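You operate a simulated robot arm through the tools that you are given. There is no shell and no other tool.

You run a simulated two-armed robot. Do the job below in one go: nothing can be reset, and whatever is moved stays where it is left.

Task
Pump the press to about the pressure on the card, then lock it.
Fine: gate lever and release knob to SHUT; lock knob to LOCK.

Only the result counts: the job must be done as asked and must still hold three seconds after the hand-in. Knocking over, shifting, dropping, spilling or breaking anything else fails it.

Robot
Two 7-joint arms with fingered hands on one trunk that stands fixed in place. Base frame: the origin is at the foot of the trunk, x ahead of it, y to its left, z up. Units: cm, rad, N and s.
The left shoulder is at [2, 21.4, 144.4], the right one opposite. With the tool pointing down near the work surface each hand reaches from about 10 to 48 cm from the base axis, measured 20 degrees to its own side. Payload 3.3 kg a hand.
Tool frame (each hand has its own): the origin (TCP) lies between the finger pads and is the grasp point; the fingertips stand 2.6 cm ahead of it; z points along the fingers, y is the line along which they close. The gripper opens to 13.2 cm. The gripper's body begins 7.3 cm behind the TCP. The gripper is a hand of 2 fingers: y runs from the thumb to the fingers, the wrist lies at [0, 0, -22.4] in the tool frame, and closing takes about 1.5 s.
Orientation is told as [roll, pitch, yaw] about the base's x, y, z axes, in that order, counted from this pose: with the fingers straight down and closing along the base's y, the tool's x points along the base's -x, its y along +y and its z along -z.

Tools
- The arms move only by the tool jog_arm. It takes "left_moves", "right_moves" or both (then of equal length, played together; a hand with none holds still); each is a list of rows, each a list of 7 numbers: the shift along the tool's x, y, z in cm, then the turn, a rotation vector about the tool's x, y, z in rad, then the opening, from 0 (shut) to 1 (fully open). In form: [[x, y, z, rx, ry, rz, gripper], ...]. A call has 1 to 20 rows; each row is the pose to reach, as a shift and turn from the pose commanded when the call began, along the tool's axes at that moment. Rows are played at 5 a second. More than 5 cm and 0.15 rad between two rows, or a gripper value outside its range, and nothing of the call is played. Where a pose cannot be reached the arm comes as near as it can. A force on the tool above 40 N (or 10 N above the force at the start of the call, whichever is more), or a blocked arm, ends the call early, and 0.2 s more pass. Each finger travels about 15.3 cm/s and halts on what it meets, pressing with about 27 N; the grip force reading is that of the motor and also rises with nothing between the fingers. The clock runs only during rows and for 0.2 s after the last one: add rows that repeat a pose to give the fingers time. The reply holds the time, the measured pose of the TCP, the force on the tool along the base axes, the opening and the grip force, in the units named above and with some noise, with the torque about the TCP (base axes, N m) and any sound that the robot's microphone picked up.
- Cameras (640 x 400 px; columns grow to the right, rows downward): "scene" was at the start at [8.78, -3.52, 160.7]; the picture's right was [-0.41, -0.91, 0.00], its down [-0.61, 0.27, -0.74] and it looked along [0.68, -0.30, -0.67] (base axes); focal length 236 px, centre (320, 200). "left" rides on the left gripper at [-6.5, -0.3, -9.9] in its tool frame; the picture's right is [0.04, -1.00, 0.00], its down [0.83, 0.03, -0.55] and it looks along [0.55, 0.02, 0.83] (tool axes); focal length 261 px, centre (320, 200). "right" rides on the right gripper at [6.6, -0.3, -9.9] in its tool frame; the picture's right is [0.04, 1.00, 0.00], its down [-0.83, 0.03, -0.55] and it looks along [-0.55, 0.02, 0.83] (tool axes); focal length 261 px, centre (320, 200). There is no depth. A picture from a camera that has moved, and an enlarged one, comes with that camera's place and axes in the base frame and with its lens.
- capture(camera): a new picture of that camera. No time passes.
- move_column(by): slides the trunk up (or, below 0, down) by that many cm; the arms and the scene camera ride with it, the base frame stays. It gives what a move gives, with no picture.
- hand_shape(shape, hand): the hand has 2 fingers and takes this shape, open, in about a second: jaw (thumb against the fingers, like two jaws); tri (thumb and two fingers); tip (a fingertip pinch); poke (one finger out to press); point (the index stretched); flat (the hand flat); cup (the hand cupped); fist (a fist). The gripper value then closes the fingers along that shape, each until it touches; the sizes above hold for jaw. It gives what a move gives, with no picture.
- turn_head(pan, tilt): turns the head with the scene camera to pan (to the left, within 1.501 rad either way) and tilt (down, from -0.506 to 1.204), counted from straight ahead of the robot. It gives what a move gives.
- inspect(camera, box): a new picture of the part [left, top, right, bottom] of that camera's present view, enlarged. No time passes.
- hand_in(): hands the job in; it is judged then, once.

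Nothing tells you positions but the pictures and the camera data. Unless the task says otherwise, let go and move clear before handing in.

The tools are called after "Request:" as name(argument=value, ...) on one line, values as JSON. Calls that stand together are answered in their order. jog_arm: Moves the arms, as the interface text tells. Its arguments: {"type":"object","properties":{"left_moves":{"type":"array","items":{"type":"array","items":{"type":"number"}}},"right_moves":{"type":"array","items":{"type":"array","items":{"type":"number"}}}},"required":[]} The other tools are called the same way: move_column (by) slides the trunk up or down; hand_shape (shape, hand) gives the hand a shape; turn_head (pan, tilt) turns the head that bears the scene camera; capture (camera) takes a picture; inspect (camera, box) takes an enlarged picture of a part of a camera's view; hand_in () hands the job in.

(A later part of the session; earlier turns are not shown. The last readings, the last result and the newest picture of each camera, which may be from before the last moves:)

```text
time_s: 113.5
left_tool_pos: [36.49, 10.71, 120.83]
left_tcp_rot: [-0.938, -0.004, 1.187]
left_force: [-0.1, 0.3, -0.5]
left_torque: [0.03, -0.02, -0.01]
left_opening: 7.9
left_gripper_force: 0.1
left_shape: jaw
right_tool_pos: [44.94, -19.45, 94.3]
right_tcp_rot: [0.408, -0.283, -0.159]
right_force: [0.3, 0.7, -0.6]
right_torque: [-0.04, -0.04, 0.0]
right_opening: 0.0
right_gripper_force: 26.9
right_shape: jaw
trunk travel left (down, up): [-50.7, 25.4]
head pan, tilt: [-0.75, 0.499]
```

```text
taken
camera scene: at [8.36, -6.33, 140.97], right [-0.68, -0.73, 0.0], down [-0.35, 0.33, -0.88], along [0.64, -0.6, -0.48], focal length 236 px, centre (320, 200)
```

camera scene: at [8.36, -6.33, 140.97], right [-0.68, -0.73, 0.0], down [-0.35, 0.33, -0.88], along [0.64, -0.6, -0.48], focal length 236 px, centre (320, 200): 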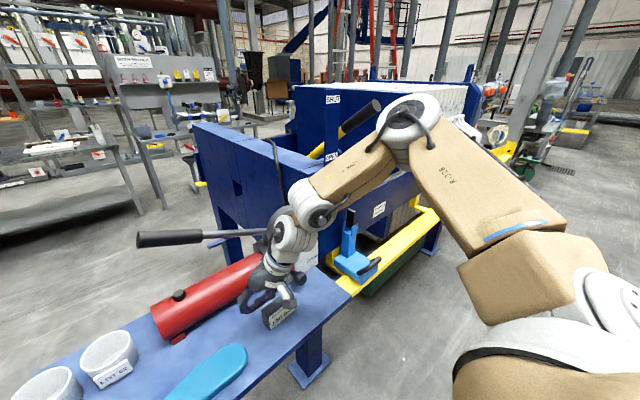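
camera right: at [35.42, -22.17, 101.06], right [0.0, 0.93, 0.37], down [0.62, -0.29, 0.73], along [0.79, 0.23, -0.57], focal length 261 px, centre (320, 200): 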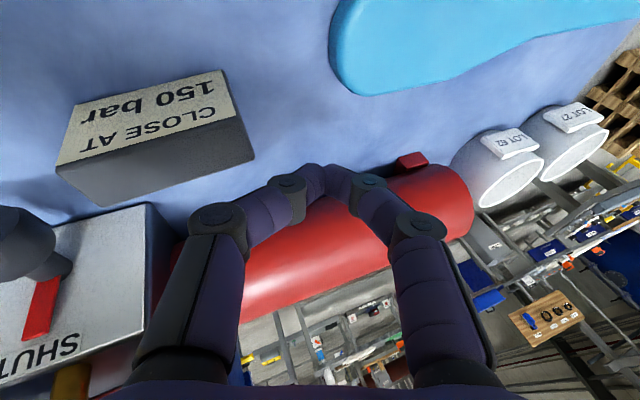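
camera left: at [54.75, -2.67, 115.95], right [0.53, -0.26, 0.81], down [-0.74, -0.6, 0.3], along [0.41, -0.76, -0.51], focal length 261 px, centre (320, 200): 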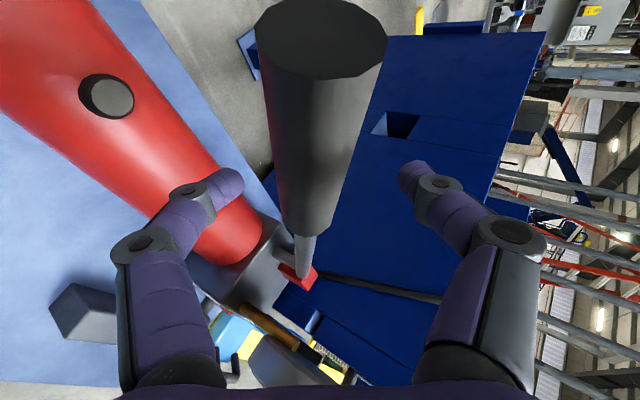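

The trunk lowers the hand straight. Before going lower I'll shift it 2 cm forward and 1.5 cm left so the finger knuckle clears the card's left end.

Request:
jog_arm(right_moves=[[-0.87, 0.7, 0.58, 0, 0, 0, 0], [-1.73, 1.4, 1.155, 0, 0, 0, 0]])

Request:
capture(camera="right")

Request:
inspect(camera="scene", box=[200, 220, 360, 340])

```text
time_s: 114.1
left_tool_pos: [36.45, 10.66, 120.94]
left_tcp_rot: [-0.938, -0.002, 1.188]
left_force: [0.0, 0.2, -0.1]
left_torque: [-0.02, 0.01, 0.03]
left_opening: 7.9
left_gripper_force: 0.0
left_shape: jaw
right_tool_pos: [46.67, -18.32, 94.55]
right_tcp_rot: [0.409, -0.282, -0.159]
right_force: [0.3, -0.3, -1.2]
right_torque: [0.02, 0.03, -0.02]
right_opening: 0.01
right_gripper_force: 26.5
right_shape: jaw
right hand out of reach, approached as far as the arm can: row 2
trunk travel left (down, up): [-50.7, 25.4]
head pan, tilt: [-0.75, 0.499]
```

```text
taken
camera right: at [37.21, -21.08, 101.27], right [0.0, 0.93, 0.37], down [0.62, -0.29, 0.73], along [0.79, 0.23, -0.57], focal length 261 px, centre (320, 200)
```

right: 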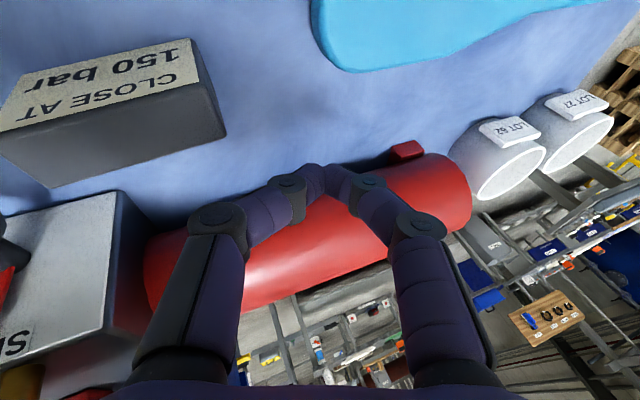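

```text
3.33 times, centred on (280, 280) of scene
camera zoom: at [8.38, -6.33, 140.96], right [-0.68, -0.73, 0.0], down [-0.35, 0.33, -0.88], along [0.64, -0.6, -0.48], focal length 788 px, centre (453, -67)
```

zoom: 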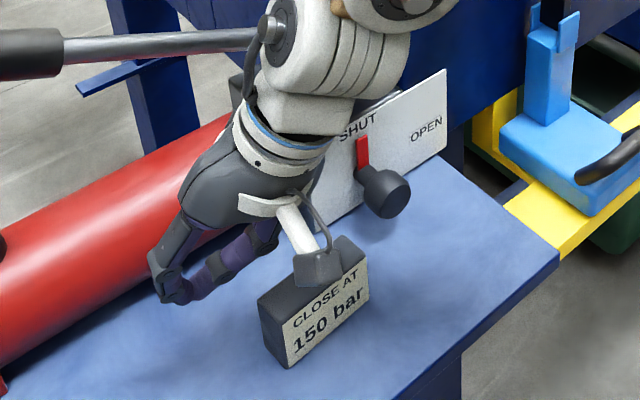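

The knuckle now clears the card's left face. I'll lower the trunk 5.5 cm to bring the fingers beside the card.

Request:
move_column(by=-3)

Request:
capture(camera="right")

Request:
inspect(camera="scene", box=[200, 200, 360, 320])

```text
time_s: 114.9
left_tool_pos: [36.44, 10.69, 117.83]
left_tcp_rot: [-0.939, -0.002, 1.188]
left_force: [0.1, 0.2, -0.2]
left_torque: [0.0, 0.0, 0.0]
left_opening: 7.92
left_gripper_force: 0.1
left_shape: jaw
right_tool_pos: [46.7, -18.28, 91.51]
right_tcp_rot: [0.408, -0.282, -0.161]
right_force: [0.0, -0.5, 0.6]
right_torque: [-0.01, -0.02, 0.01]
right_opening: 0.0
right_gripper_force: 26.6
right_shape: jaw
trunk travel left (down, up): [-47.7, 28.4]
head pan, tilt: [-0.75, 0.499]
```

```text
taken
camera right: at [37.24, -21.05, 98.28], right [0.0, 0.93, 0.37], down [0.62, -0.29, 0.73], along [0.79, 0.23, -0.57], focal length 261 px, centre (320, 200)
```

right: 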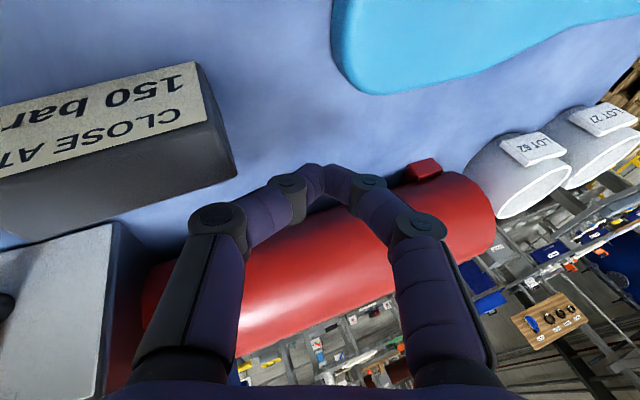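

```text
3.33 times, centred on (280, 260) of scene
camera zoom: at [8.59, -6.32, 137.95], right [-0.68, -0.73, 0.0], down [-0.35, 0.33, -0.88], along [0.64, -0.6, -0.48], focal length 788 px, centre (453, 0)
```

zoom: 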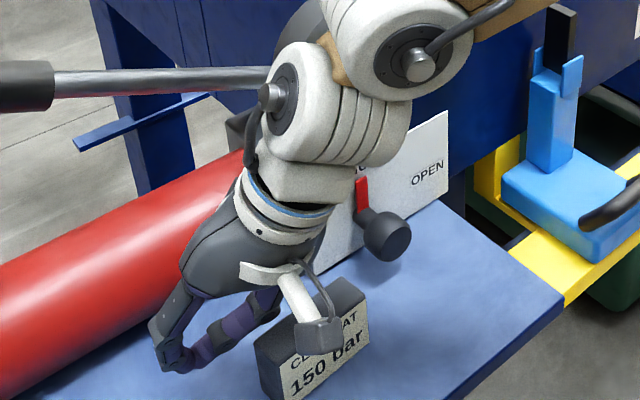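

Still clear. I'll lower another 2.5 cm.

Request:
move_column(by=-2.5)

Request:
capture(camera="right")

Request:
inspect(camera="scene", box=[200, 190, 360, 310])

```text
time_s: 115.6
left_tool_pos: [36.53, 10.46, 115.34]
left_tcp_rot: [-0.938, -0.004, 1.19]
left_force: [1.0, -0.2, 0.7]
left_torque: [0.0, 0.01, 0.01]
left_opening: 7.92
left_gripper_force: 0.1
left_shape: jaw
right_tool_pos: [46.57, -18.46, 88.79]
right_tcp_rot: [0.406, -0.274, -0.158]
right_force: [-0.3, 0.0, 0.2]
right_torque: [-0.01, 0.0, 0.01]
right_opening: 0.0
right_gripper_force: 26.4
right_shape: jaw
trunk travel left (down, up): [-45.2, 30.9]
head pan, tilt: [-0.75, 0.499]
```

```text
taken
camera right: at [37.21, -21.22, 95.58], right [0.0, 0.93, 0.37], down [0.62, -0.29, 0.73], along [0.78, 0.23, -0.58], focal length 261 px, centre (320, 200)
```

right: 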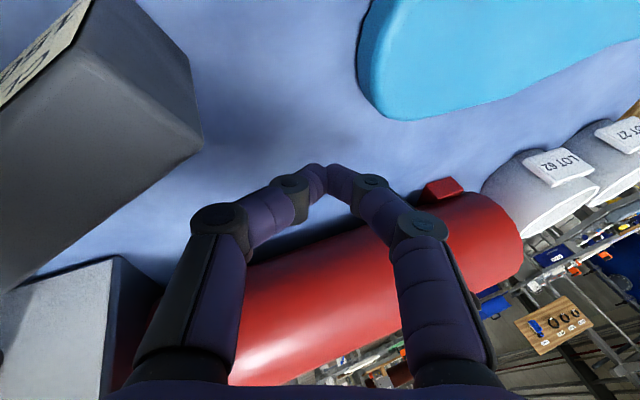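

```text
3.33 times, centred on (280, 250) of scene
camera zoom: at [8.92, -6.46, 135.4], right [-0.68, -0.73, 0.0], down [-0.35, 0.33, -0.88], along [0.64, -0.6, -0.48], focal length 788 px, centre (453, 33)
```

zoom: 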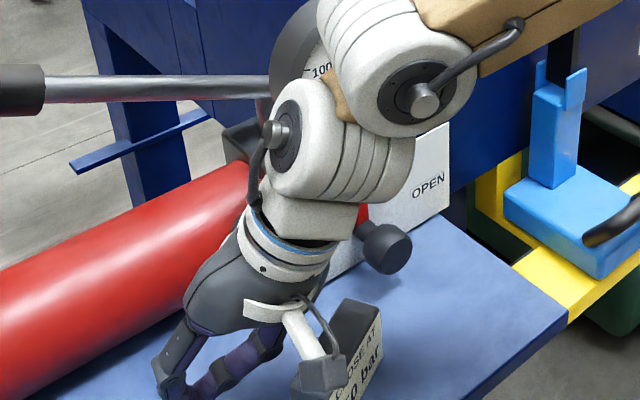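

The card looks disturbed — part of the hand may have come down on its top. I'll look closely before moving anything.

Request:
inspect(camera="scene", box=[240, 240, 340, 330])

Request:
inspect(camera="right", box=[0, 0, 320, 300])

Request:
capture(camera="left")

```text
4.44 times, centred on (290, 285) of scene
camera zoom: at [8.92, -6.46, 135.4], right [-0.68, -0.73, 0.0], down [-0.35, 0.33, -0.88], along [0.64, -0.6, -0.48], focal length 1050 px, centre (453, -178)
```

zoom: 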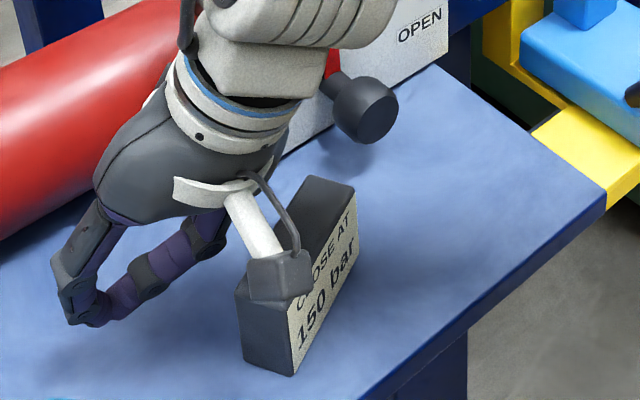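

```text
1.33 times, centred on (160, 150) of right
camera zoom: at [37.21, -21.22, 95.58], right [0.0, 0.93, 0.37], down [0.62, -0.29, 0.73], along [0.78, 0.23, -0.58], focal length 348 px, centre (533, 267)
```

zoom: 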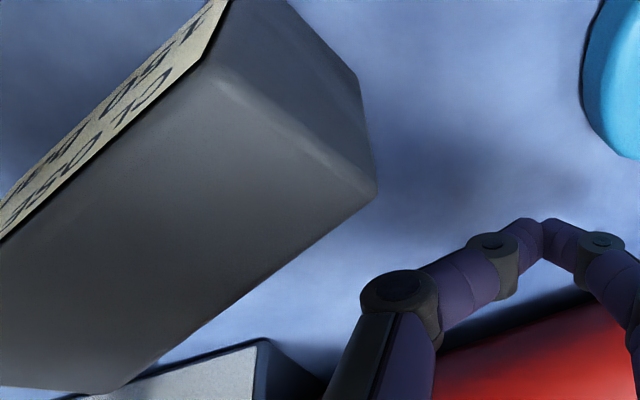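

```text
taken
camera left: at [31.63, 19.57, 121.39], right [0.53, -0.26, 0.81], down [-0.74, -0.6, 0.3], along [0.41, -0.76, -0.51], focal length 261 px, centre (320, 200)
```

left: 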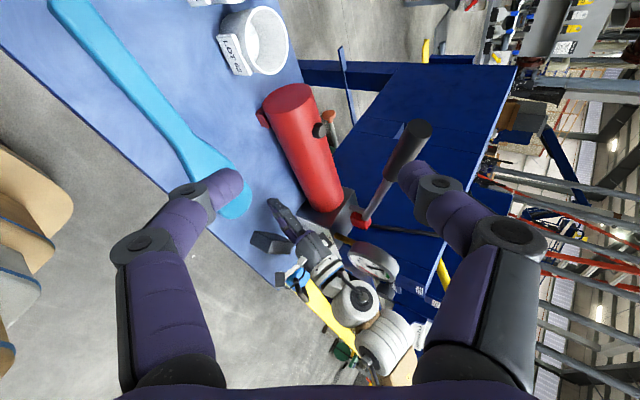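

The card is still upright, but the finger link pushed its left end toward me, turning it roughly 20°. I'll raise straight up off it first.

Request:
move_column(by=5)

Request:
capture(camera="right")

Request:
inspect(camera="scene", box=[220, 210, 360, 320])

```text
time_s: 116.5
left_tool_pos: [36.38, 10.91, 120.28]
left_tcp_rot: [-0.938, -0.001, 1.189]
left_force: [-0.2, 0.1, 0.7]
left_torque: [0.0, 0.0, -0.05]
left_opening: 7.9
left_gripper_force: 0.1
left_shape: jaw
right_tool_pos: [46.66, -18.36, 93.98]
right_tcp_rot: [0.408, -0.281, -0.159]
right_force: [0.1, -0.2, -0.3]
right_torque: [-0.04, 0.0, 0.01]
right_opening: 0.01
right_gripper_force: 26.7
right_shape: jaw
trunk travel left (down, up): [-50.2, 25.9]
head pan, tilt: [-0.75, 0.499]
```

```text
taken
camera right: at [37.28, -21.06, 100.77], right [0.0, 0.93, 0.37], down [0.62, -0.29, 0.73], along [0.79, 0.23, -0.57], focal length 261 px, centre (320, 200)
```

right: 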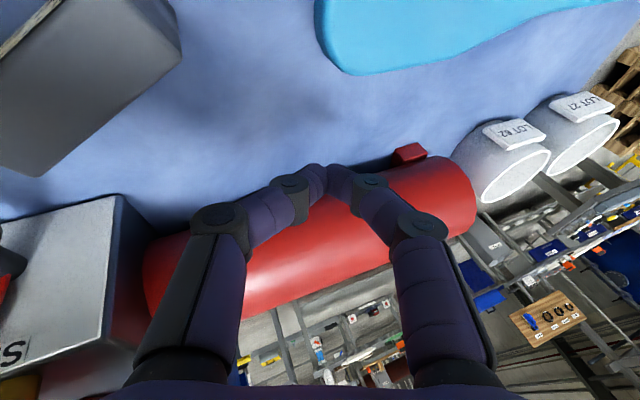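

```text
3.64 times, centred on (290, 265) of scene
camera zoom: at [8.43, -6.34, 140.46], right [-0.68, -0.73, 0.0], down [-0.35, 0.33, -0.88], along [0.64, -0.6, -0.48], focal length 859 px, centre (429, -36)
```

zoom: 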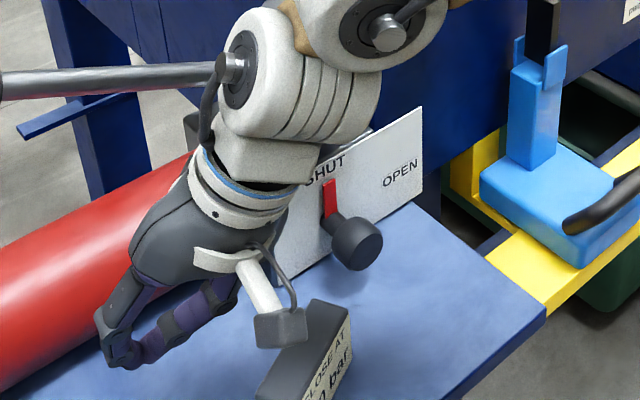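

The card is upright but turned, with its left end about 4 cm too near me. I'll rise and move to the robot side of it, then use two spread fingertips as a straight pusher to square it up and slide it back.

Request:
move_column(by=6)

Request:
jog_arm(right_moves=[[1.5, -1.2, -0.16, -0.002, -0.06, 0.0016, 0], [3.0, -2.45, -0.32, -0.004, -0.12, 0.003, 0], [4.5, -3.7, -0.48, -0.006, -0.18, 0.005, 0], [5.95, -4.9, -0.65, -0.0085, -0.239, 0.006, 0], [7.4, -6.1, -0.8, -0.01, -0.298, 0.008, 0.1], [8.9, -7.3, -0.97, -0.013, -0.358, 0.0094, 0.25], [10.4, -8.55, -1.13, -0.015, -0.417, 0.011, 0.4], [11.89, -9.78, -1.29, -0.017, -0.477, 0.0125, 0.455], [11.89, -9.78, -1.29, -0.017, -0.477, 0.0125, 0.455]])

Request:
capture(camera="right")

Request:
inspect(camera="scene", box=[220, 220, 380, 340])

```text
time_s: 117.5
left_tool_pos: [36.53, 10.69, 126.26]
left_tcp_rot: [-0.938, -0.004, 1.188]
left_force: [-0.5, -0.3, 0.6]
left_torque: [-0.02, 0.0, -0.02]
left_opening: 7.91
left_gripper_force: 0.0
left_shape: jaw
right_tool_pos: [46.67, -18.37, 100.2]
right_tcp_rot: [0.41, -0.286, -0.16]
right_force: [0.4, 0.6, 0.0]
right_torque: [0.01, 0.02, 0.01]
right_opening: 0.02
right_gripper_force: 26.9
right_shape: jaw
trunk travel left (down, up): [-56.2, 19.9]
head pan, tilt: [-0.75, 0.499]
```

```text
time_s: 119.5
left_tool_pos: [36.4, 10.71, 126.29]
left_tcp_rot: [-0.939, 0.0, 1.189]
left_force: [-1.0, 0.1, 0.1]
left_torque: [-0.04, 0.02, 0.02]
left_opening: 7.94
left_gripper_force: 0.0
left_shape: jaw
right_tool_pos: [36.72, -26.66, 98.25]
right_tcp_rot: [0.537, -0.672, -0.394]
right_force: [0.1, -0.1, 0.5]
right_torque: [-0.02, -0.01, -0.02]
right_opening: 5.96
right_gripper_force: 0.0
right_shape: jaw
right hand out of reach, approached as far as the arm can: row 6, 7, 8, 9
trunk travel left (down, up): [-56.2, 19.9]
head pan, tilt: [-0.75, 0.499]
```

```text
taken
camera right: at [25.12, -27.64, 100.7], right [0.01, 0.93, 0.37], down [0.22, -0.37, 0.9], along [0.98, 0.08, -0.21], focal length 261 px, centre (320, 200)
```

right: 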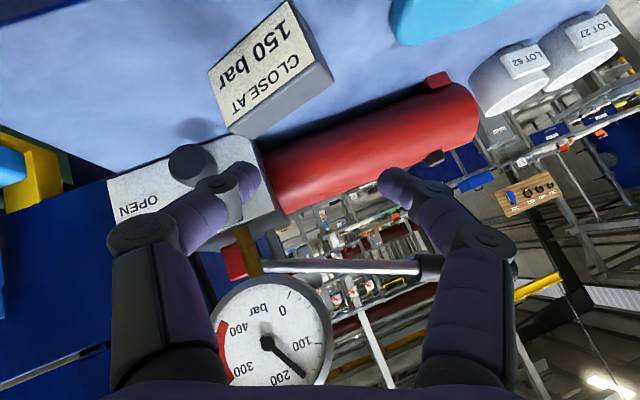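

```text
3.33 times, centred on (300, 280) of scene
camera zoom: at [8.1, -6.31, 146.47], right [-0.68, -0.73, 0.0], down [-0.35, 0.33, -0.88], along [0.64, -0.6, -0.48], focal length 788 px, centre (387, -67)
```

zoom: 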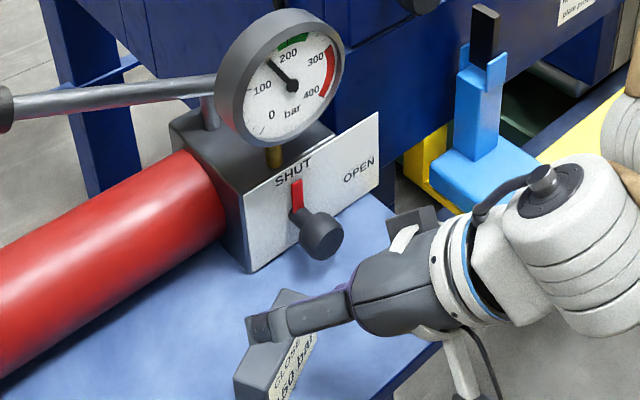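

From here I can see the card's front edge runs from (39.1, -23.1) to (43.0, -30.6), turned about 27°. To avoid tipping it I'll push low with closed fingertips, first near its left end. I'll close the fingers and lower in front of it without touching.

Request:
jog_arm(right_moves=[[0, 0, 0, 0, 0, 0, 0.2], [0, 0, 0, 0, 0, 0, 0], [1.9, -0.5, 1.6, 0, 0, 0, 0], [3.8, -1.0, 3.1, 0, 0, 0, 0], [5.7, -1.5, 4.7, 0, 0, 0, 0], [7.0, -1.9, 5.8, 0, 0, 0, 0]])

Request:
capture(camera="right")

Request:
inspect(camera="scene", box=[220, 220, 380, 340])

```text
time_s: 120.9
left_tool_pos: [36.41, 10.66, 126.4]
left_tcp_rot: [-0.94, -0.001, 1.187]
left_force: [-0.4, 0.0, -1.2]
left_torque: [0.02, -0.03, 0.01]
left_opening: 7.91
left_gripper_force: 0.0
left_shape: jaw
right_tool_pos: [36.78, -26.75, 98.18]
right_tcp_rot: [0.538, -0.671, -0.395]
right_force: [-0.4, 0.1, 0.8]
right_torque: [-0.01, 0.01, -0.04]
right_opening: 0.03
right_gripper_force: 27.0
right_shape: jaw
right hand out of reach, approached as far as the arm can: row 3, 4, 5, 6
trunk travel left (down, up): [-56.2, 19.9]
head pan, tilt: [-0.75, 0.499]
```

```text
taken
camera right: at [25.12, -27.64, 100.69], right [0.01, 0.93, 0.38], down [0.22, -0.37, 0.9], along [0.98, 0.08, -0.21], focal length 261 px, centre (320, 200)
```

right: 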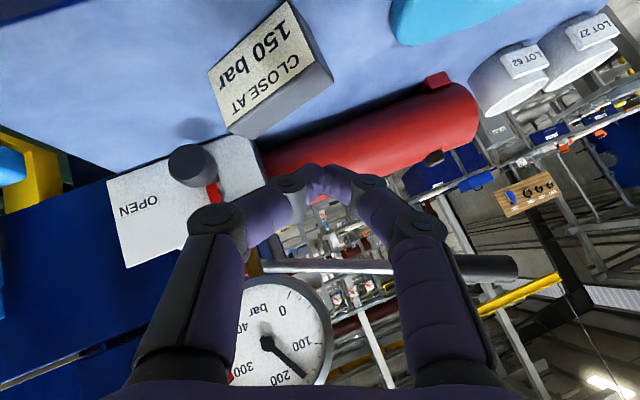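

```text
3.33 times, centred on (300, 280) of scene
camera zoom: at [8.09, -6.34, 146.47], right [-0.68, -0.73, 0.0], down [-0.35, 0.33, -0.88], along [0.64, -0.6, -0.48], focal length 788 px, centre (387, -67)
```

zoom: 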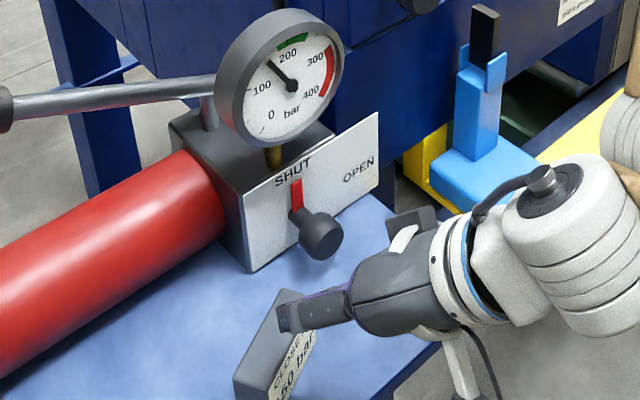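

The arm itself won't go lower here, so I'll lower with the trunk again; the fingertips are at x of about 38.6, in front of the card's face, so they should come down clear of it.

Request:
move_column(by=-6)

Request:
capture(camera="right")

Request:
inspect(camera="scene", box=[220, 210, 380, 330])

```text
time_s: 121.9
left_tool_pos: [36.51, 10.71, 120.37]
left_tcp_rot: [-0.938, -0.002, 1.188]
left_force: [0.6, 0.2, 0.1]
left_torque: [-0.03, -0.01, -0.01]
left_opening: 7.91
left_gripper_force: 0.1
left_shape: jaw
right_tool_pos: [36.69, -26.81, 91.83]
right_tcp_rot: [0.531, -0.664, -0.392]
right_force: [-0.4, -0.7, -1.2]
right_torque: [0.02, 0.0, 0.01]
right_opening: 0.01
right_gripper_force: 26.7
right_shape: jaw
trunk travel left (down, up): [-50.2, 25.9]
head pan, tilt: [-0.75, 0.499]
```

```text
taken
camera right: at [25.04, -27.64, 94.45], right [0.01, 0.93, 0.38], down [0.23, -0.37, 0.9], along [0.97, 0.08, -0.22], focal length 261 px, centre (320, 200)
```

right: 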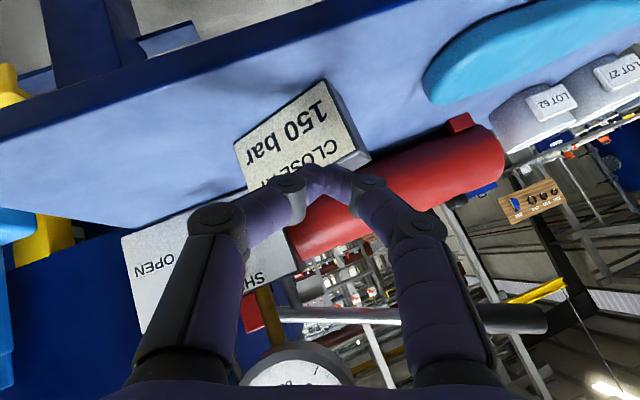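

```text
3.33 times, centred on (300, 270) of scene
camera zoom: at [8.39, -6.33, 140.47], right [-0.68, -0.73, 0.0], down [-0.35, 0.33, -0.88], along [0.64, -0.6, -0.48], focal length 788 px, centre (387, -33)
```

zoom: 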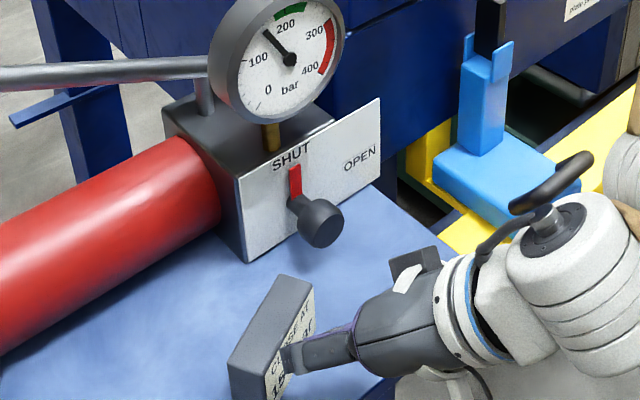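

Still clear of the card. I'll lower the last 3.3 cm so the tips are low against the card's face.

Request:
move_column(by=-3.3)

Request:
capture(camera="right")

Request:
inspect(camera="scene", box=[220, 200, 380, 320])

```text
time_s: 122.7
left_tool_pos: [36.64, 10.7, 117.15]
left_tcp_rot: [-0.936, -0.003, 1.19]
left_force: [-0.6, 0.2, 0.1]
left_torque: [0.0, -0.02, 0.0]
left_opening: 7.93
left_gripper_force: 0.2
left_shape: jaw
right_tool_pos: [36.69, -26.74, 88.67]
right_tcp_rot: [0.53, -0.662, -0.391]
right_force: [-0.5, -0.6, 0.0]
right_torque: [0.02, 0.02, -0.01]
right_opening: 0.0
right_gripper_force: 26.6
right_shape: jaw
trunk travel left (down, up): [-46.9, 29.2]
head pan, tilt: [-0.75, 0.499]
```

```text
taken
camera right: at [25.02, -27.66, 91.14], right [0.01, 0.93, 0.37], down [0.23, -0.37, 0.9], along [0.97, 0.08, -0.22], focal length 261 px, centre (320, 200)
```

right: 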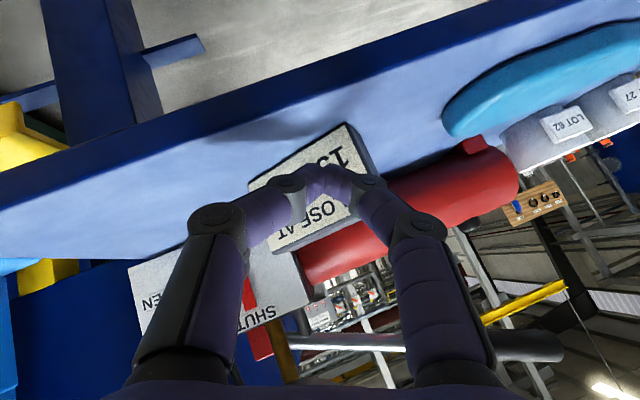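

```text
3.33 times, centred on (300, 260) of scene
camera zoom: at [8.63, -6.36, 137.15], right [-0.68, -0.73, 0.0], down [-0.35, 0.33, -0.88], along [0.64, -0.6, -0.48], focal length 788 px, centre (387, 0)
```

zoom: 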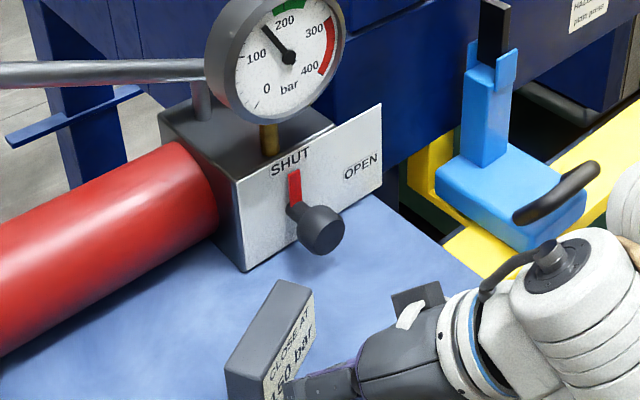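

The tips are low and just in front of the card. I'll shift 2 cm left so the push lands near its left end.

Request:
jog_arm(right_moves=[[0.37, 0.93, 0.17, 0, 0, 0, 0], [0.74, 1.86, 0.34, 0, 0, 0, 0]])

Request:
capture(camera="right")

```text
time_s: 123.3
left_tool_pos: [36.67, 10.69, 117.08]
left_tcp_rot: [-0.935, 0.0, 1.187]
left_force: [0.3, -0.1, -0.6]
left_torque: [-0.01, -0.01, -0.02]
left_opening: 7.92
left_gripper_force: 0.2
left_shape: jaw
right_tool_pos: [37.0, -25.25, 89.18]
right_tcp_rot: [0.533, -0.662, -0.393]
right_force: [0.5, -0.2, 0.7]
right_torque: [0.02, 0.0, 0.02]
right_opening: 0.01
right_gripper_force: 27.4
right_shape: jaw
right hand out of reach, approached as far as the arm can: row 1, 2
trunk travel left (down, up): [-46.9, 29.2]
head pan, tilt: [-0.75, 0.499]
```

```text
taken
camera right: at [25.35, -26.09, 91.8], right [0.01, 0.93, 0.38], down [0.23, -0.37, 0.9], along [0.97, 0.08, -0.22], focal length 261 px, centre (320, 200)
```

right: 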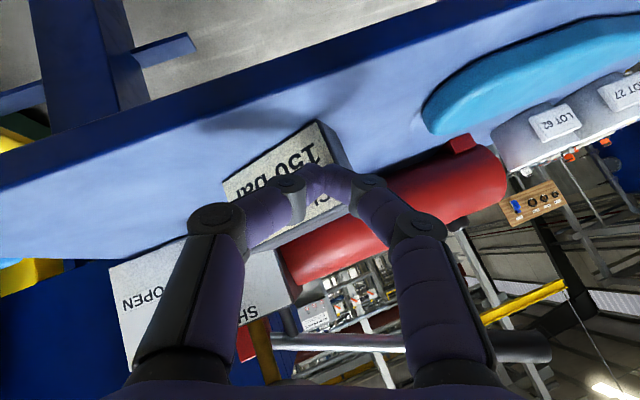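

The tips are about 1 cm in front of the card's left part. I'll drop 0.8 cm to push low, then push forward 1.5 cm.

Request:
move_column(by=-0.8)

Request:
jog_arm(right_moves=[[-0.36, 0, 0.34, 0, 0, 0, 0], [-0.72, 0.01, 0.68, 0, 0, 0, 0], [-1.09, 0.015, 1.02, 0, 0, 0, 0]])

Request:
capture(camera="right")

Request:
inspect(camera="scene", box=[220, 200, 380, 320])

```text
time_s: 123.9
left_tool_pos: [36.53, 10.52, 116.33]
left_tcp_rot: [-0.935, -0.004, 1.19]
left_force: [-0.3, 0.4, -0.7]
left_torque: [0.0, -0.01, 0.01]
left_opening: 7.92
left_gripper_force: 0.1
left_shape: jaw
right_tool_pos: [36.93, -25.26, 88.41]
right_tcp_rot: [0.532, -0.662, -0.394]
right_force: [0.8, -0.1, -0.7]
right_torque: [-0.02, 0.02, -0.04]
right_opening: 0.0
right_gripper_force: 27.3
right_shape: jaw
trunk travel left (down, up): [-46.1, 30.0]
head pan, tilt: [-0.75, 0.499]
```

```text
time_s: 124.7
left_tool_pos: [36.66, 10.6, 116.34]
left_tcp_rot: [-0.936, -0.004, 1.191]
left_force: [0.2, -0.2, -0.1]
left_torque: [-0.02, 0.0, 0.0]
left_opening: 7.93
left_gripper_force: 0.0
left_shape: jaw
right_tool_pos: [38.52, -25.32, 88.41]
right_tcp_rot: [0.531, -0.664, -0.39]
right_force: [0.0, 0.0, 0.3]
right_torque: [0.04, -0.01, -0.01]
right_opening: 0.01
right_gripper_force: 26.7
right_shape: jaw
trunk travel left (down, up): [-46.1, 30.0]
head pan, tilt: [-0.75, 0.499]
```

```text
taken
camera right: at [26.86, -26.17, 90.99], right [0.01, 0.93, 0.37], down [0.23, -0.37, 0.9], along [0.97, 0.08, -0.22], focal length 261 px, centre (320, 200)
```

right: 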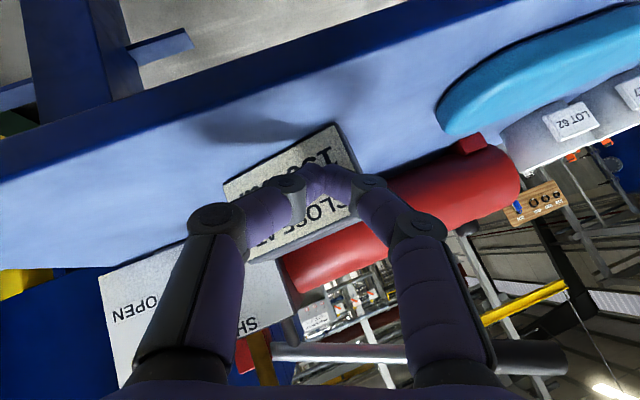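

```text
3.33 times, centred on (300, 260) of scene
camera zoom: at [8.75, -6.33, 136.35], right [-0.68, -0.73, 0.0], down [-0.35, 0.33, -0.88], along [0.64, -0.6, -0.48], focal length 788 px, centre (387, 0)
```

zoom: 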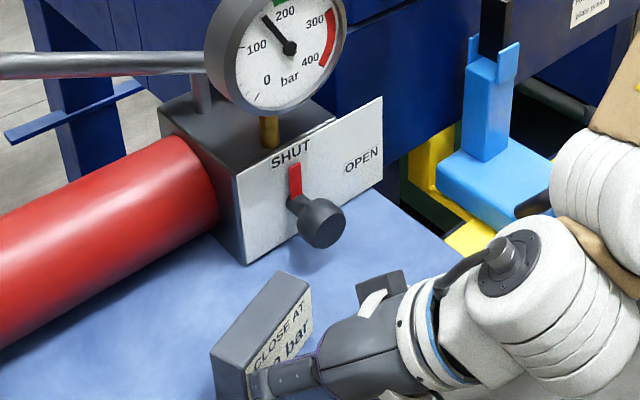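

The card is turning back as intended. I'll push another 1.2 cm.

Request:
jog_arm(right_moves=[[-0.29, 0, 0.27, 0, 0, 0, 0], [-0.58, 0.01, 0.54, 0, 0, 0, 0], [-0.87, 0.015, 0.81, 0, 0, 0, 0]])

Request:
capture(camera="right")

Request:
inspect(camera="scene", box=[220, 200, 380, 320])

```text
time_s: 125.5
left_tool_pos: [36.61, 10.68, 116.36]
left_tcp_rot: [-0.934, -0.004, 1.188]
left_force: [-0.1, 0.6, -0.6]
left_torque: [0.01, -0.02, 0.0]
left_opening: 7.94
left_gripper_force: 0.1
left_shape: jaw
right_tool_pos: [39.65, -25.33, 88.47]
right_tcp_rot: [0.532, -0.662, -0.391]
right_force: [-0.8, -0.2, -0.3]
right_torque: [0.0, -0.05, -0.01]
right_opening: 0.0
right_gripper_force: 27.0
right_shape: jaw
trunk travel left (down, up): [-46.1, 30.0]
head pan, tilt: [-0.75, 0.499]
```

```text
taken
camera right: at [28.03, -26.21, 90.98], right [0.01, 0.93, 0.37], down [0.23, -0.37, 0.9], along [0.97, 0.08, -0.22], focal length 261 px, centre (320, 200)
```

right: 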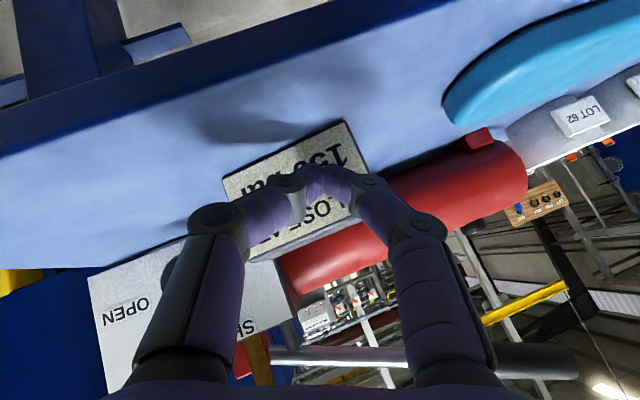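

```text
3.33 times, centred on (300, 260) of scene
camera zoom: at [8.75, -6.33, 136.35], right [-0.68, -0.73, 0.0], down [-0.35, 0.33, -0.88], along [0.64, -0.6, -0.48], focal length 788 px, centre (387, 0)
```

zoom: 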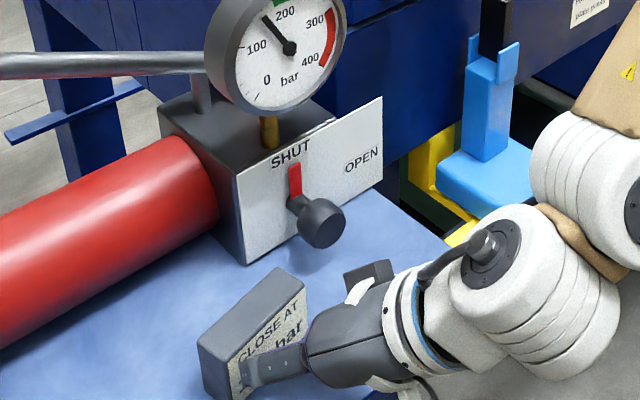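

The turn is down to about 13°, and the right end is already near its proper place. Another 1.2 cm at the left end should square it.

Request:
jog_arm(right_moves=[[-0.29, 0, 0.27, 0, 0, 0, 0], [-0.58, 0.01, 0.54, 0, 0, 0, 0], [-0.87, 0.015, 0.81, 0, 0, 0, 0]])

Request:
capture(camera="right")

Request:
inspect(camera="scene", box=[220, 200, 380, 320])

```text
time_s: 126.3
left_tool_pos: [36.67, 10.6, 116.34]
left_tcp_rot: [-0.936, -0.003, 1.189]
left_force: [-1.0, 0.0, 0.1]
left_torque: [-0.03, -0.01, 0.01]
left_opening: 7.9
left_gripper_force: 0.0
left_shape: jaw
right_tool_pos: [40.82, -25.25, 88.36]
right_tcp_rot: [0.533, -0.663, -0.392]
right_force: [-0.4, -0.6, -0.1]
right_torque: [0.02, 0.01, -0.04]
right_opening: 0.0
right_gripper_force: 27.0
right_shape: jaw
trunk travel left (down, up): [-46.1, 30.0]
head pan, tilt: [-0.75, 0.499]
```

```text
taken
camera right: at [29.26, -26.25, 90.99], right [0.01, 0.93, 0.37], down [0.23, -0.37, 0.9], along [0.97, 0.08, -0.22], focal length 261 px, centre (320, 200)
```

right: 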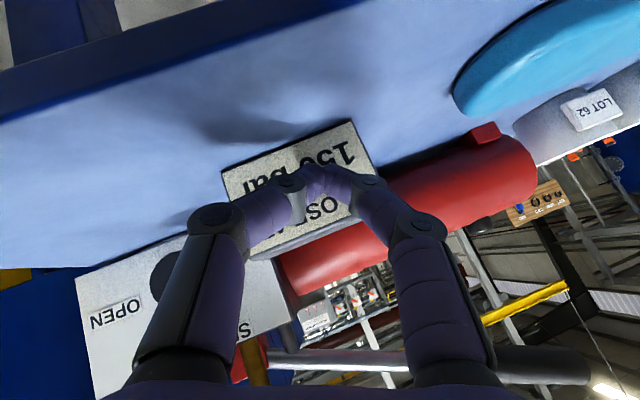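

```text
3.33 times, centred on (300, 260) of scene
camera zoom: at [8.75, -6.33, 136.35], right [-0.68, -0.73, 0.0], down [-0.35, 0.33, -0.88], along [0.64, -0.6, -0.48], focal length 788 px, centre (387, 0)
```

zoom: 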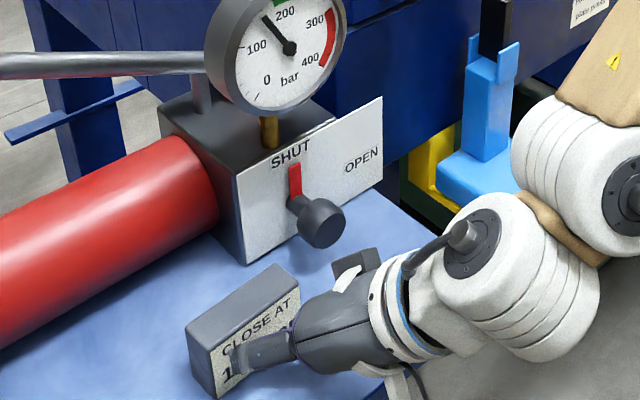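

The card is back to nearly square at about (44.8, -25.8), upright; only the first 1.3 cm sideways offset remains. I'll back off, raise the trunk, and set up open fingers astride its ends, this time lowering only with the trunk so nothing passes over it.

Request:
jog_arm(right_moves=[[0.97, 0, -0.9, 0, 0, 0, 0], [1.93, 0, -1.8, 0, 0, 0, 0], [2.9, 0, -2.7, 0, 0, 0, 0]])

Request:
move_column(by=9.6)

Request:
jog_arm(right_moves=[[-0.9, -0.1, 0.8, 0.053, 0.057, -0.036, 0.3], [-1.75, -0.2, 1.6, 0.106, 0.1145, -0.073, 0.5], [-2.6, -0.3, 2.4, 0.159, 0.172, -0.109, 0.7], [-3.5, -0.4, 3.25, 0.212, 0.229, -0.145, 0.8], [-4.4, -0.5, 4.05, 0.265, 0.286, -0.182, 0.8], [-5.25, -0.56, 4.86, 0.318, 0.3436, -0.218, 0.8], [-5.25, -0.56, 4.86, 0.318, 0.3436, -0.218, 0.8]])

Request:
capture(camera="right")

Request:
inspect(camera="scene", box=[220, 220, 460, 370])

```text
time_s: 127.1
left_tool_pos: [36.61, 10.68, 116.22]
left_tcp_rot: [-0.937, 0.0, 1.189]
left_force: [0.0, 0.5, 0.2]
left_torque: [-0.02, -0.02, -0.03]
left_opening: 7.87
left_gripper_force: 0.1
left_shape: jaw
right_tool_pos: [36.97, -25.19, 88.35]
right_tcp_rot: [0.532, -0.664, -0.392]
right_force: [-0.1, 0.1, 0.3]
right_torque: [-0.01, 0.02, -0.02]
right_opening: 0.0
right_gripper_force: 27.0
right_shape: jaw
trunk travel left (down, up): [-46.1, 30.0]
head pan, tilt: [-0.75, 0.499]
```

```text
time_s: 128.4
left_tool_pos: [36.53, 10.58, 125.84]
left_tcp_rot: [-0.935, -0.003, 1.19]
left_force: [-0.3, 0.8, -0.4]
left_torque: [0.0, 0.0, -0.04]
left_opening: 7.94
left_gripper_force: 0.0
left_shape: jaw
right_tool_pos: [36.89, -25.14, 97.99]
right_tcp_rot: [0.532, -0.663, -0.392]
right_force: [-0.6, 0.0, 0.2]
right_torque: [-0.03, -0.04, 0.02]
right_opening: 0.0
right_gripper_force: 26.9
right_shape: jaw
trunk travel left (down, up): [-55.7, 20.4]
head pan, tilt: [-0.75, 0.499]
```

```text
time_s: 130.0
left_tool_pos: [36.58, 10.69, 125.96]
left_tcp_rot: [-0.936, -0.005, 1.189]
left_force: [0.8, -0.6, -0.1]
left_torque: [0.0, -0.01, -0.05]
left_opening: 7.91
left_gripper_force: 0.1
left_shape: jaw
right_tool_pos: [43.94, -26.13, 97.84]
right_tcp_rot: [0.035, -0.391, -0.04]
right_force: [-0.3, -0.3, 1.3]
right_torque: [-0.04, -0.03, 0.02]
right_opening: 10.53
right_gripper_force: 0.1
right_shape: jaw
trunk travel left (down, up): [-55.7, 20.4]
head pan, tilt: [-0.75, 0.499]
```

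```text
taken
camera right: at [34.02, -26.26, 104.5], right [-0.01, 1.0, 0.02], down [0.56, -0.01, 0.83], along [0.83, 0.02, -0.56], focal length 261 px, centre (320, 200)
```

right: 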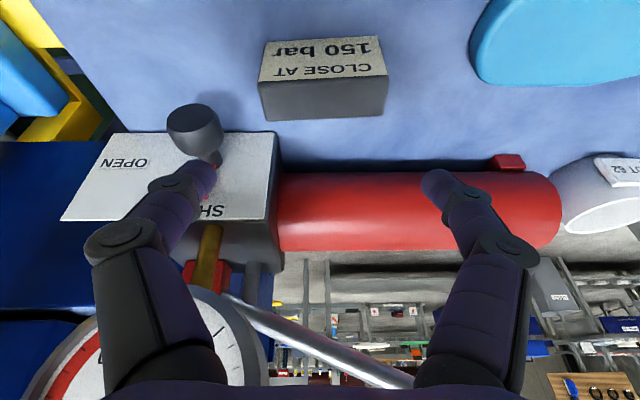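

```text
2.67 times, centred on (340, 295) of scene
camera zoom: at [8.08, -6.34, 145.97], right [-0.68, -0.73, 0.0], down [-0.35, 0.33, -0.88], along [0.64, -0.6, -0.48], focal length 630 px, centre (267, -53)
```

zoom: 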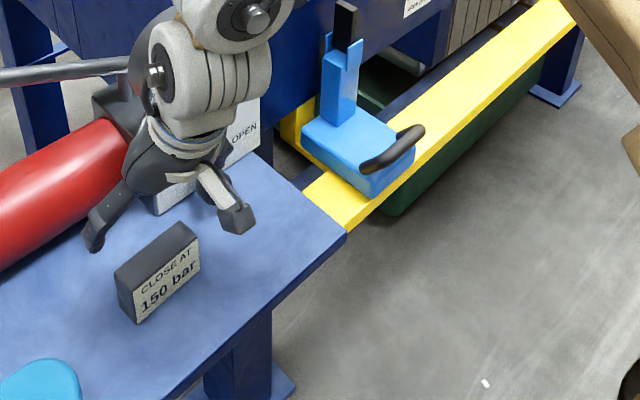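

The card is back where it was after the first small nudge: y from -29.7 to -21.5, square. The open fingers are placed astride it at z = 98, so I'll widen them slightly and lower straight down with the trunk in steps.

Request:
jog_arm(right_moves=[[0, 0.2, 0, 0, 0, 0, 0.87], [0, 0.2, 0, 0, 0, 0, 0.87]])

Request:
move_column(by=-5)

Request:
capture(camera="right")

Request:
inspect(camera="scene", box=[220, 220, 380, 340])

```text
time_s: 130.6
left_tool_pos: [36.57, 10.6, 125.9]
left_tcp_rot: [-0.935, -0.004, 1.189]
left_force: [-0.3, 0.3, -0.4]
left_torque: [-0.03, 0.02, 0.0]
left_opening: 7.89
left_gripper_force: 0.1
left_shape: jaw
right_tool_pos: [43.82, -26.02, 97.96]
right_tcp_rot: [0.033, -0.393, -0.04]
right_force: [0.0, -0.7, 0.7]
right_torque: [-0.02, -0.03, 0.0]
right_opening: 11.47
right_gripper_force: 0.1
right_shape: jaw
right hand out of reach, approached as far as the arm can: row 1, 2
trunk travel left (down, up): [-55.7, 20.4]
head pan, tilt: [-0.75, 0.499]
```

```text
time_s: 131.5
left_tool_pos: [36.61, 10.57, 120.85]
left_tcp_rot: [-0.934, -0.005, 1.188]
left_force: [0.4, -1.2, 0.3]
left_torque: [0.0, 0.01, -0.01]
left_opening: 7.93
left_gripper_force: 0.1
left_shape: jaw
right_tool_pos: [44.03, -26.01, 92.99]
right_tcp_rot: [0.032, -0.39, -0.04]
right_force: [-0.4, 0.4, 0.1]
right_torque: [0.01, 0.03, 0.01]
right_opening: 11.46
right_gripper_force: 0.0
right_shape: jaw
trunk travel left (down, up): [-50.7, 25.4]
head pan, tilt: [-0.75, 0.499]
```

```text
taken
camera right: at [34.0, -26.17, 99.57], right [-0.01, 1.0, 0.01], down [0.56, -0.01, 0.83], along [0.83, 0.01, -0.56], focal length 261 px, centre (320, 200)
```

right: 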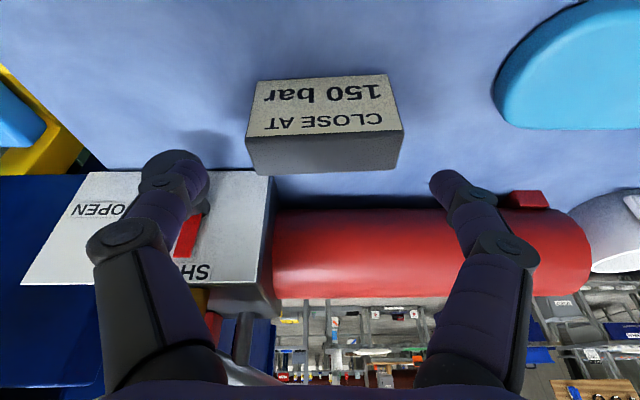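

```text
3.33 times, centred on (300, 280) of scene
camera zoom: at [8.36, -6.33, 140.97], right [-0.68, -0.73, 0.0], down [-0.35, 0.33, -0.88], along [0.64, -0.6, -0.48], focal length 788 px, centre (387, -67)
```

zoom: 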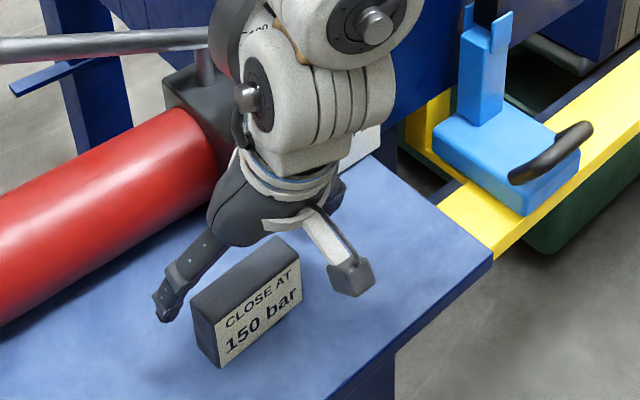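

Both fingers have clear gaps to the card's ends, and the palm is well above it. I'll lower 4 cm more.

Request:
move_column(by=-4)

Request:
capture(camera="right")

Request:
inspect(camera="scene", box=[220, 200, 380, 320])

```text
time_s: 132.3
left_tool_pos: [36.53, 10.7, 116.84]
left_tcp_rot: [-0.935, -0.003, 1.189]
left_force: [0.4, 0.8, 0.0]
left_torque: [0.0, -0.01, -0.01]
left_opening: 7.91
left_gripper_force: 0.0
left_shape: jaw
right_tool_pos: [43.9, -26.15, 89.04]
right_tcp_rot: [0.032, -0.389, -0.039]
right_force: [0.4, -0.9, 0.5]
right_torque: [-0.01, 0.01, 0.0]
right_opening: 11.44
right_gripper_force: 0.0
right_shape: jaw
trunk travel left (down, up): [-46.7, 29.4]
head pan, tilt: [-0.75, 0.499]
```

```text
taken
camera right: at [34.01, -26.17, 95.57], right [-0.01, 1.0, 0.01], down [0.56, -0.01, 0.83], along [0.83, 0.01, -0.56], focal length 261 px, centre (320, 200)
```

right: 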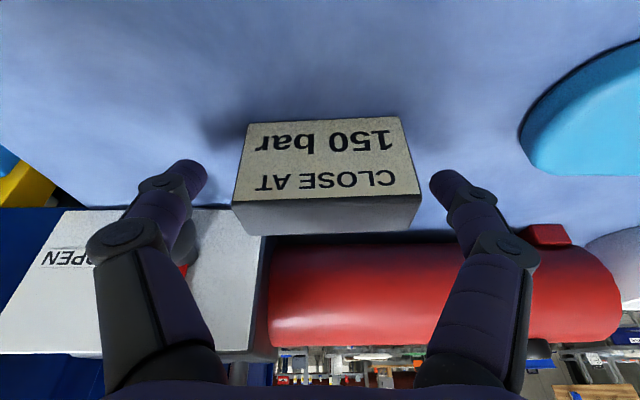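

```text
3.33 times, centred on (300, 260) of scene
camera zoom: at [8.67, -6.33, 136.95], right [-0.68, -0.73, 0.0], down [-0.35, 0.33, -0.88], along [0.64, -0.6, -0.48], focal length 788 px, centre (387, 0)
```

zoom: 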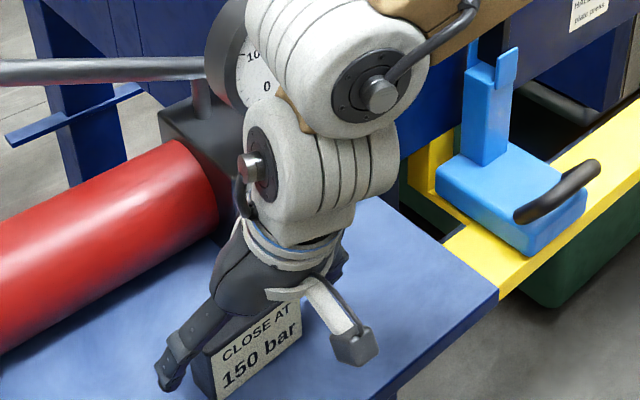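

The card sits between the fingers with gaps of roughly 1.2 cm on the left and 2 cm on the right. I'll narrow the fingers a little so the left one is almost touching, then slide slowly to the right.

Request:
jog_arm(right_moves=[[0, 0, 0, 0, 0, 0, 0.8], [0, 0, 0, 0, 0, 0, 0.74], [0, 0, 0, 0, 0, 0, 0.74]])

Request:
capture(camera="right")

```text
time_s: 133.1
left_tool_pos: [36.57, 10.67, 116.99]
left_tcp_rot: [-0.934, -0.004, 1.19]
left_force: [-0.5, 0.3, 0.7]
left_torque: [0.0, 0.01, 0.01]
left_opening: 7.91
left_gripper_force: 0.1
left_shape: jaw
right_tool_pos: [43.88, -25.93, 88.88]
right_tcp_rot: [0.031, -0.391, -0.041]
right_force: [0.9, 0.2, -0.5]
right_torque: [0.0, 0.0, 0.01]
right_opening: 9.82
right_gripper_force: 0.0
right_shape: jaw
trunk travel left (down, up): [-46.7, 29.4]
head pan, tilt: [-0.75, 0.499]
```

```text
taken
camera right: at [34.01, -26.17, 95.55], right [-0.01, 1.0, 0.01], down [0.56, -0.01, 0.83], along [0.83, 0.01, -0.56], focal length 261 px, centre (320, 200)
```

right: 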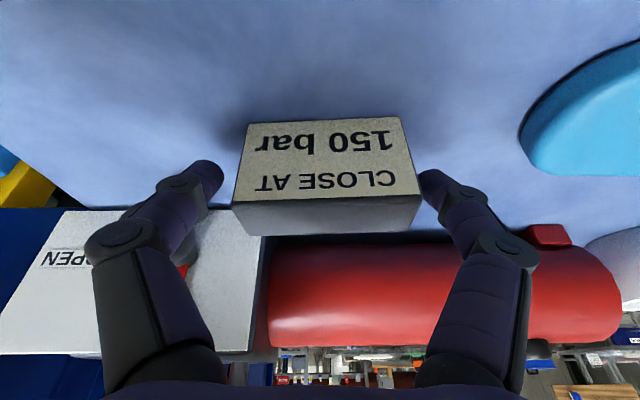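

The left fingertip is just touching the card's end. I'll slide 1.4 cm to the right in small steps.

Request:
jog_arm(right_moves=[[0, -0.3, 0, 0, 0, 0, 0.74], [0, -0.6, 0, 0, 0, 0, 0.74], [0, -0.9, 0, 0, 0, 0, 0.74], [0, -1.2, 0, 0, 0, 0, 0.74], [0, -1.4, 0, 0, 0, 0, 0.74]])

Request:
capture(camera="right")

Request:
inspect(camera="scene", box=[220, 200, 380, 320])

```text
time_s: 134.3
left_tool_pos: [36.71, 10.58, 116.9]
left_tcp_rot: [-0.934, -0.004, 1.19]
left_force: [0.5, -0.6, 0.6]
left_torque: [-0.01, 0.0, 0.02]
left_opening: 7.91
left_gripper_force: 0.1
left_shape: jaw
right_tool_pos: [43.89, -27.41, 88.88]
right_tcp_rot: [0.031, -0.392, -0.041]
right_force: [-0.4, 0.6, 0.3]
right_torque: [-0.04, 0.0, 0.0]
right_opening: 9.82
right_gripper_force: 0.2
right_shape: jaw
trunk travel left (down, up): [-46.7, 29.4]
head pan, tilt: [-0.75, 0.499]
```

```text
taken
camera right: at [33.95, -27.58, 95.51], right [-0.01, 1.0, 0.01], down [0.56, -0.01, 0.83], along [0.83, 0.02, -0.56], focal length 261 px, centre (320, 200)
```

right: 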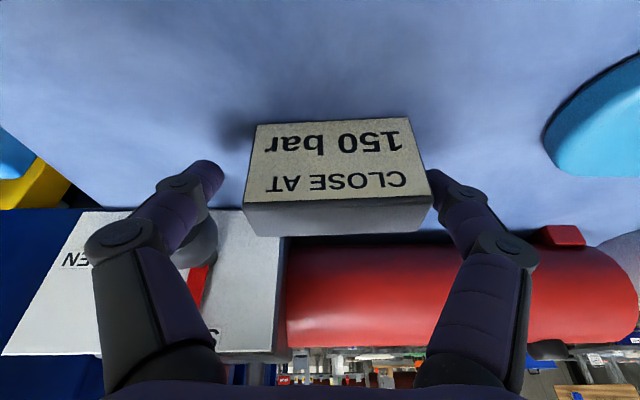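

```text
3.33 times, centred on (300, 260) of scene
camera zoom: at [8.7, -6.33, 136.95], right [-0.68, -0.73, 0.0], down [-0.35, 0.33, -0.88], along [0.64, -0.6, -0.48], focal length 788 px, centre (387, 0)
```

zoom: 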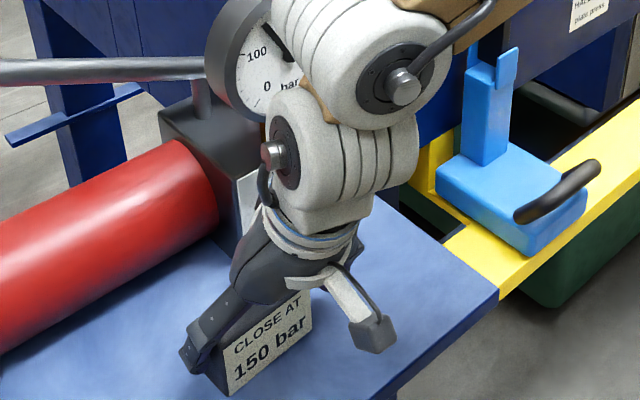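

The card has moved about 0.85 cm. I'll slide another 0.5 cm.

Request:
jog_arm(right_moves=[[0, -0.25, 0, 0, 0, 0, 0.74], [0, -0.5, 0, 0, 0, 0, 0.74]])

Request:
capture(camera="right")

```text
time_s: 134.9
left_tool_pos: [36.74, 10.67, 116.84]
left_tcp_rot: [-0.935, -0.003, 1.189]
left_force: [0.0, 0.1, 0.4]
left_torque: [0.0, 0.03, 0.0]
left_opening: 7.91
left_gripper_force: 0.1
left_shape: jaw
right_tool_pos: [43.9, -27.77, 88.88]
right_tcp_rot: [0.031, -0.389, -0.04]
right_force: [0.2, -0.1, 0.2]
right_torque: [0.03, -0.01, 0.01]
right_opening: 9.83
right_gripper_force: 0.0
right_shape: jaw
trunk travel left (down, up): [-46.7, 29.4]
head pan, tilt: [-0.75, 0.499]
```

```text
taken
camera right: at [33.95, -28.1, 95.48], right [-0.01, 1.0, 0.01], down [0.56, -0.01, 0.83], along [0.83, 0.01, -0.56], focal length 261 px, centre (320, 200)
```

right: 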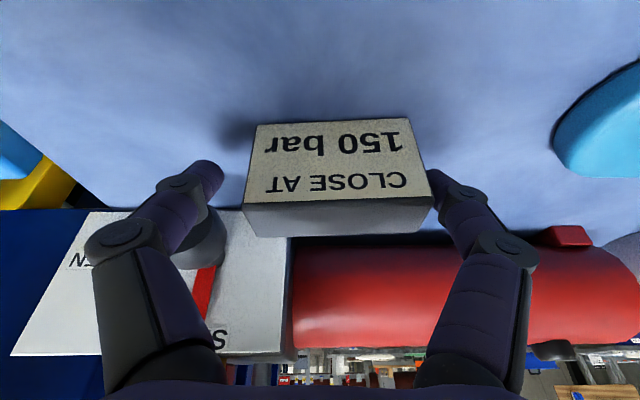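

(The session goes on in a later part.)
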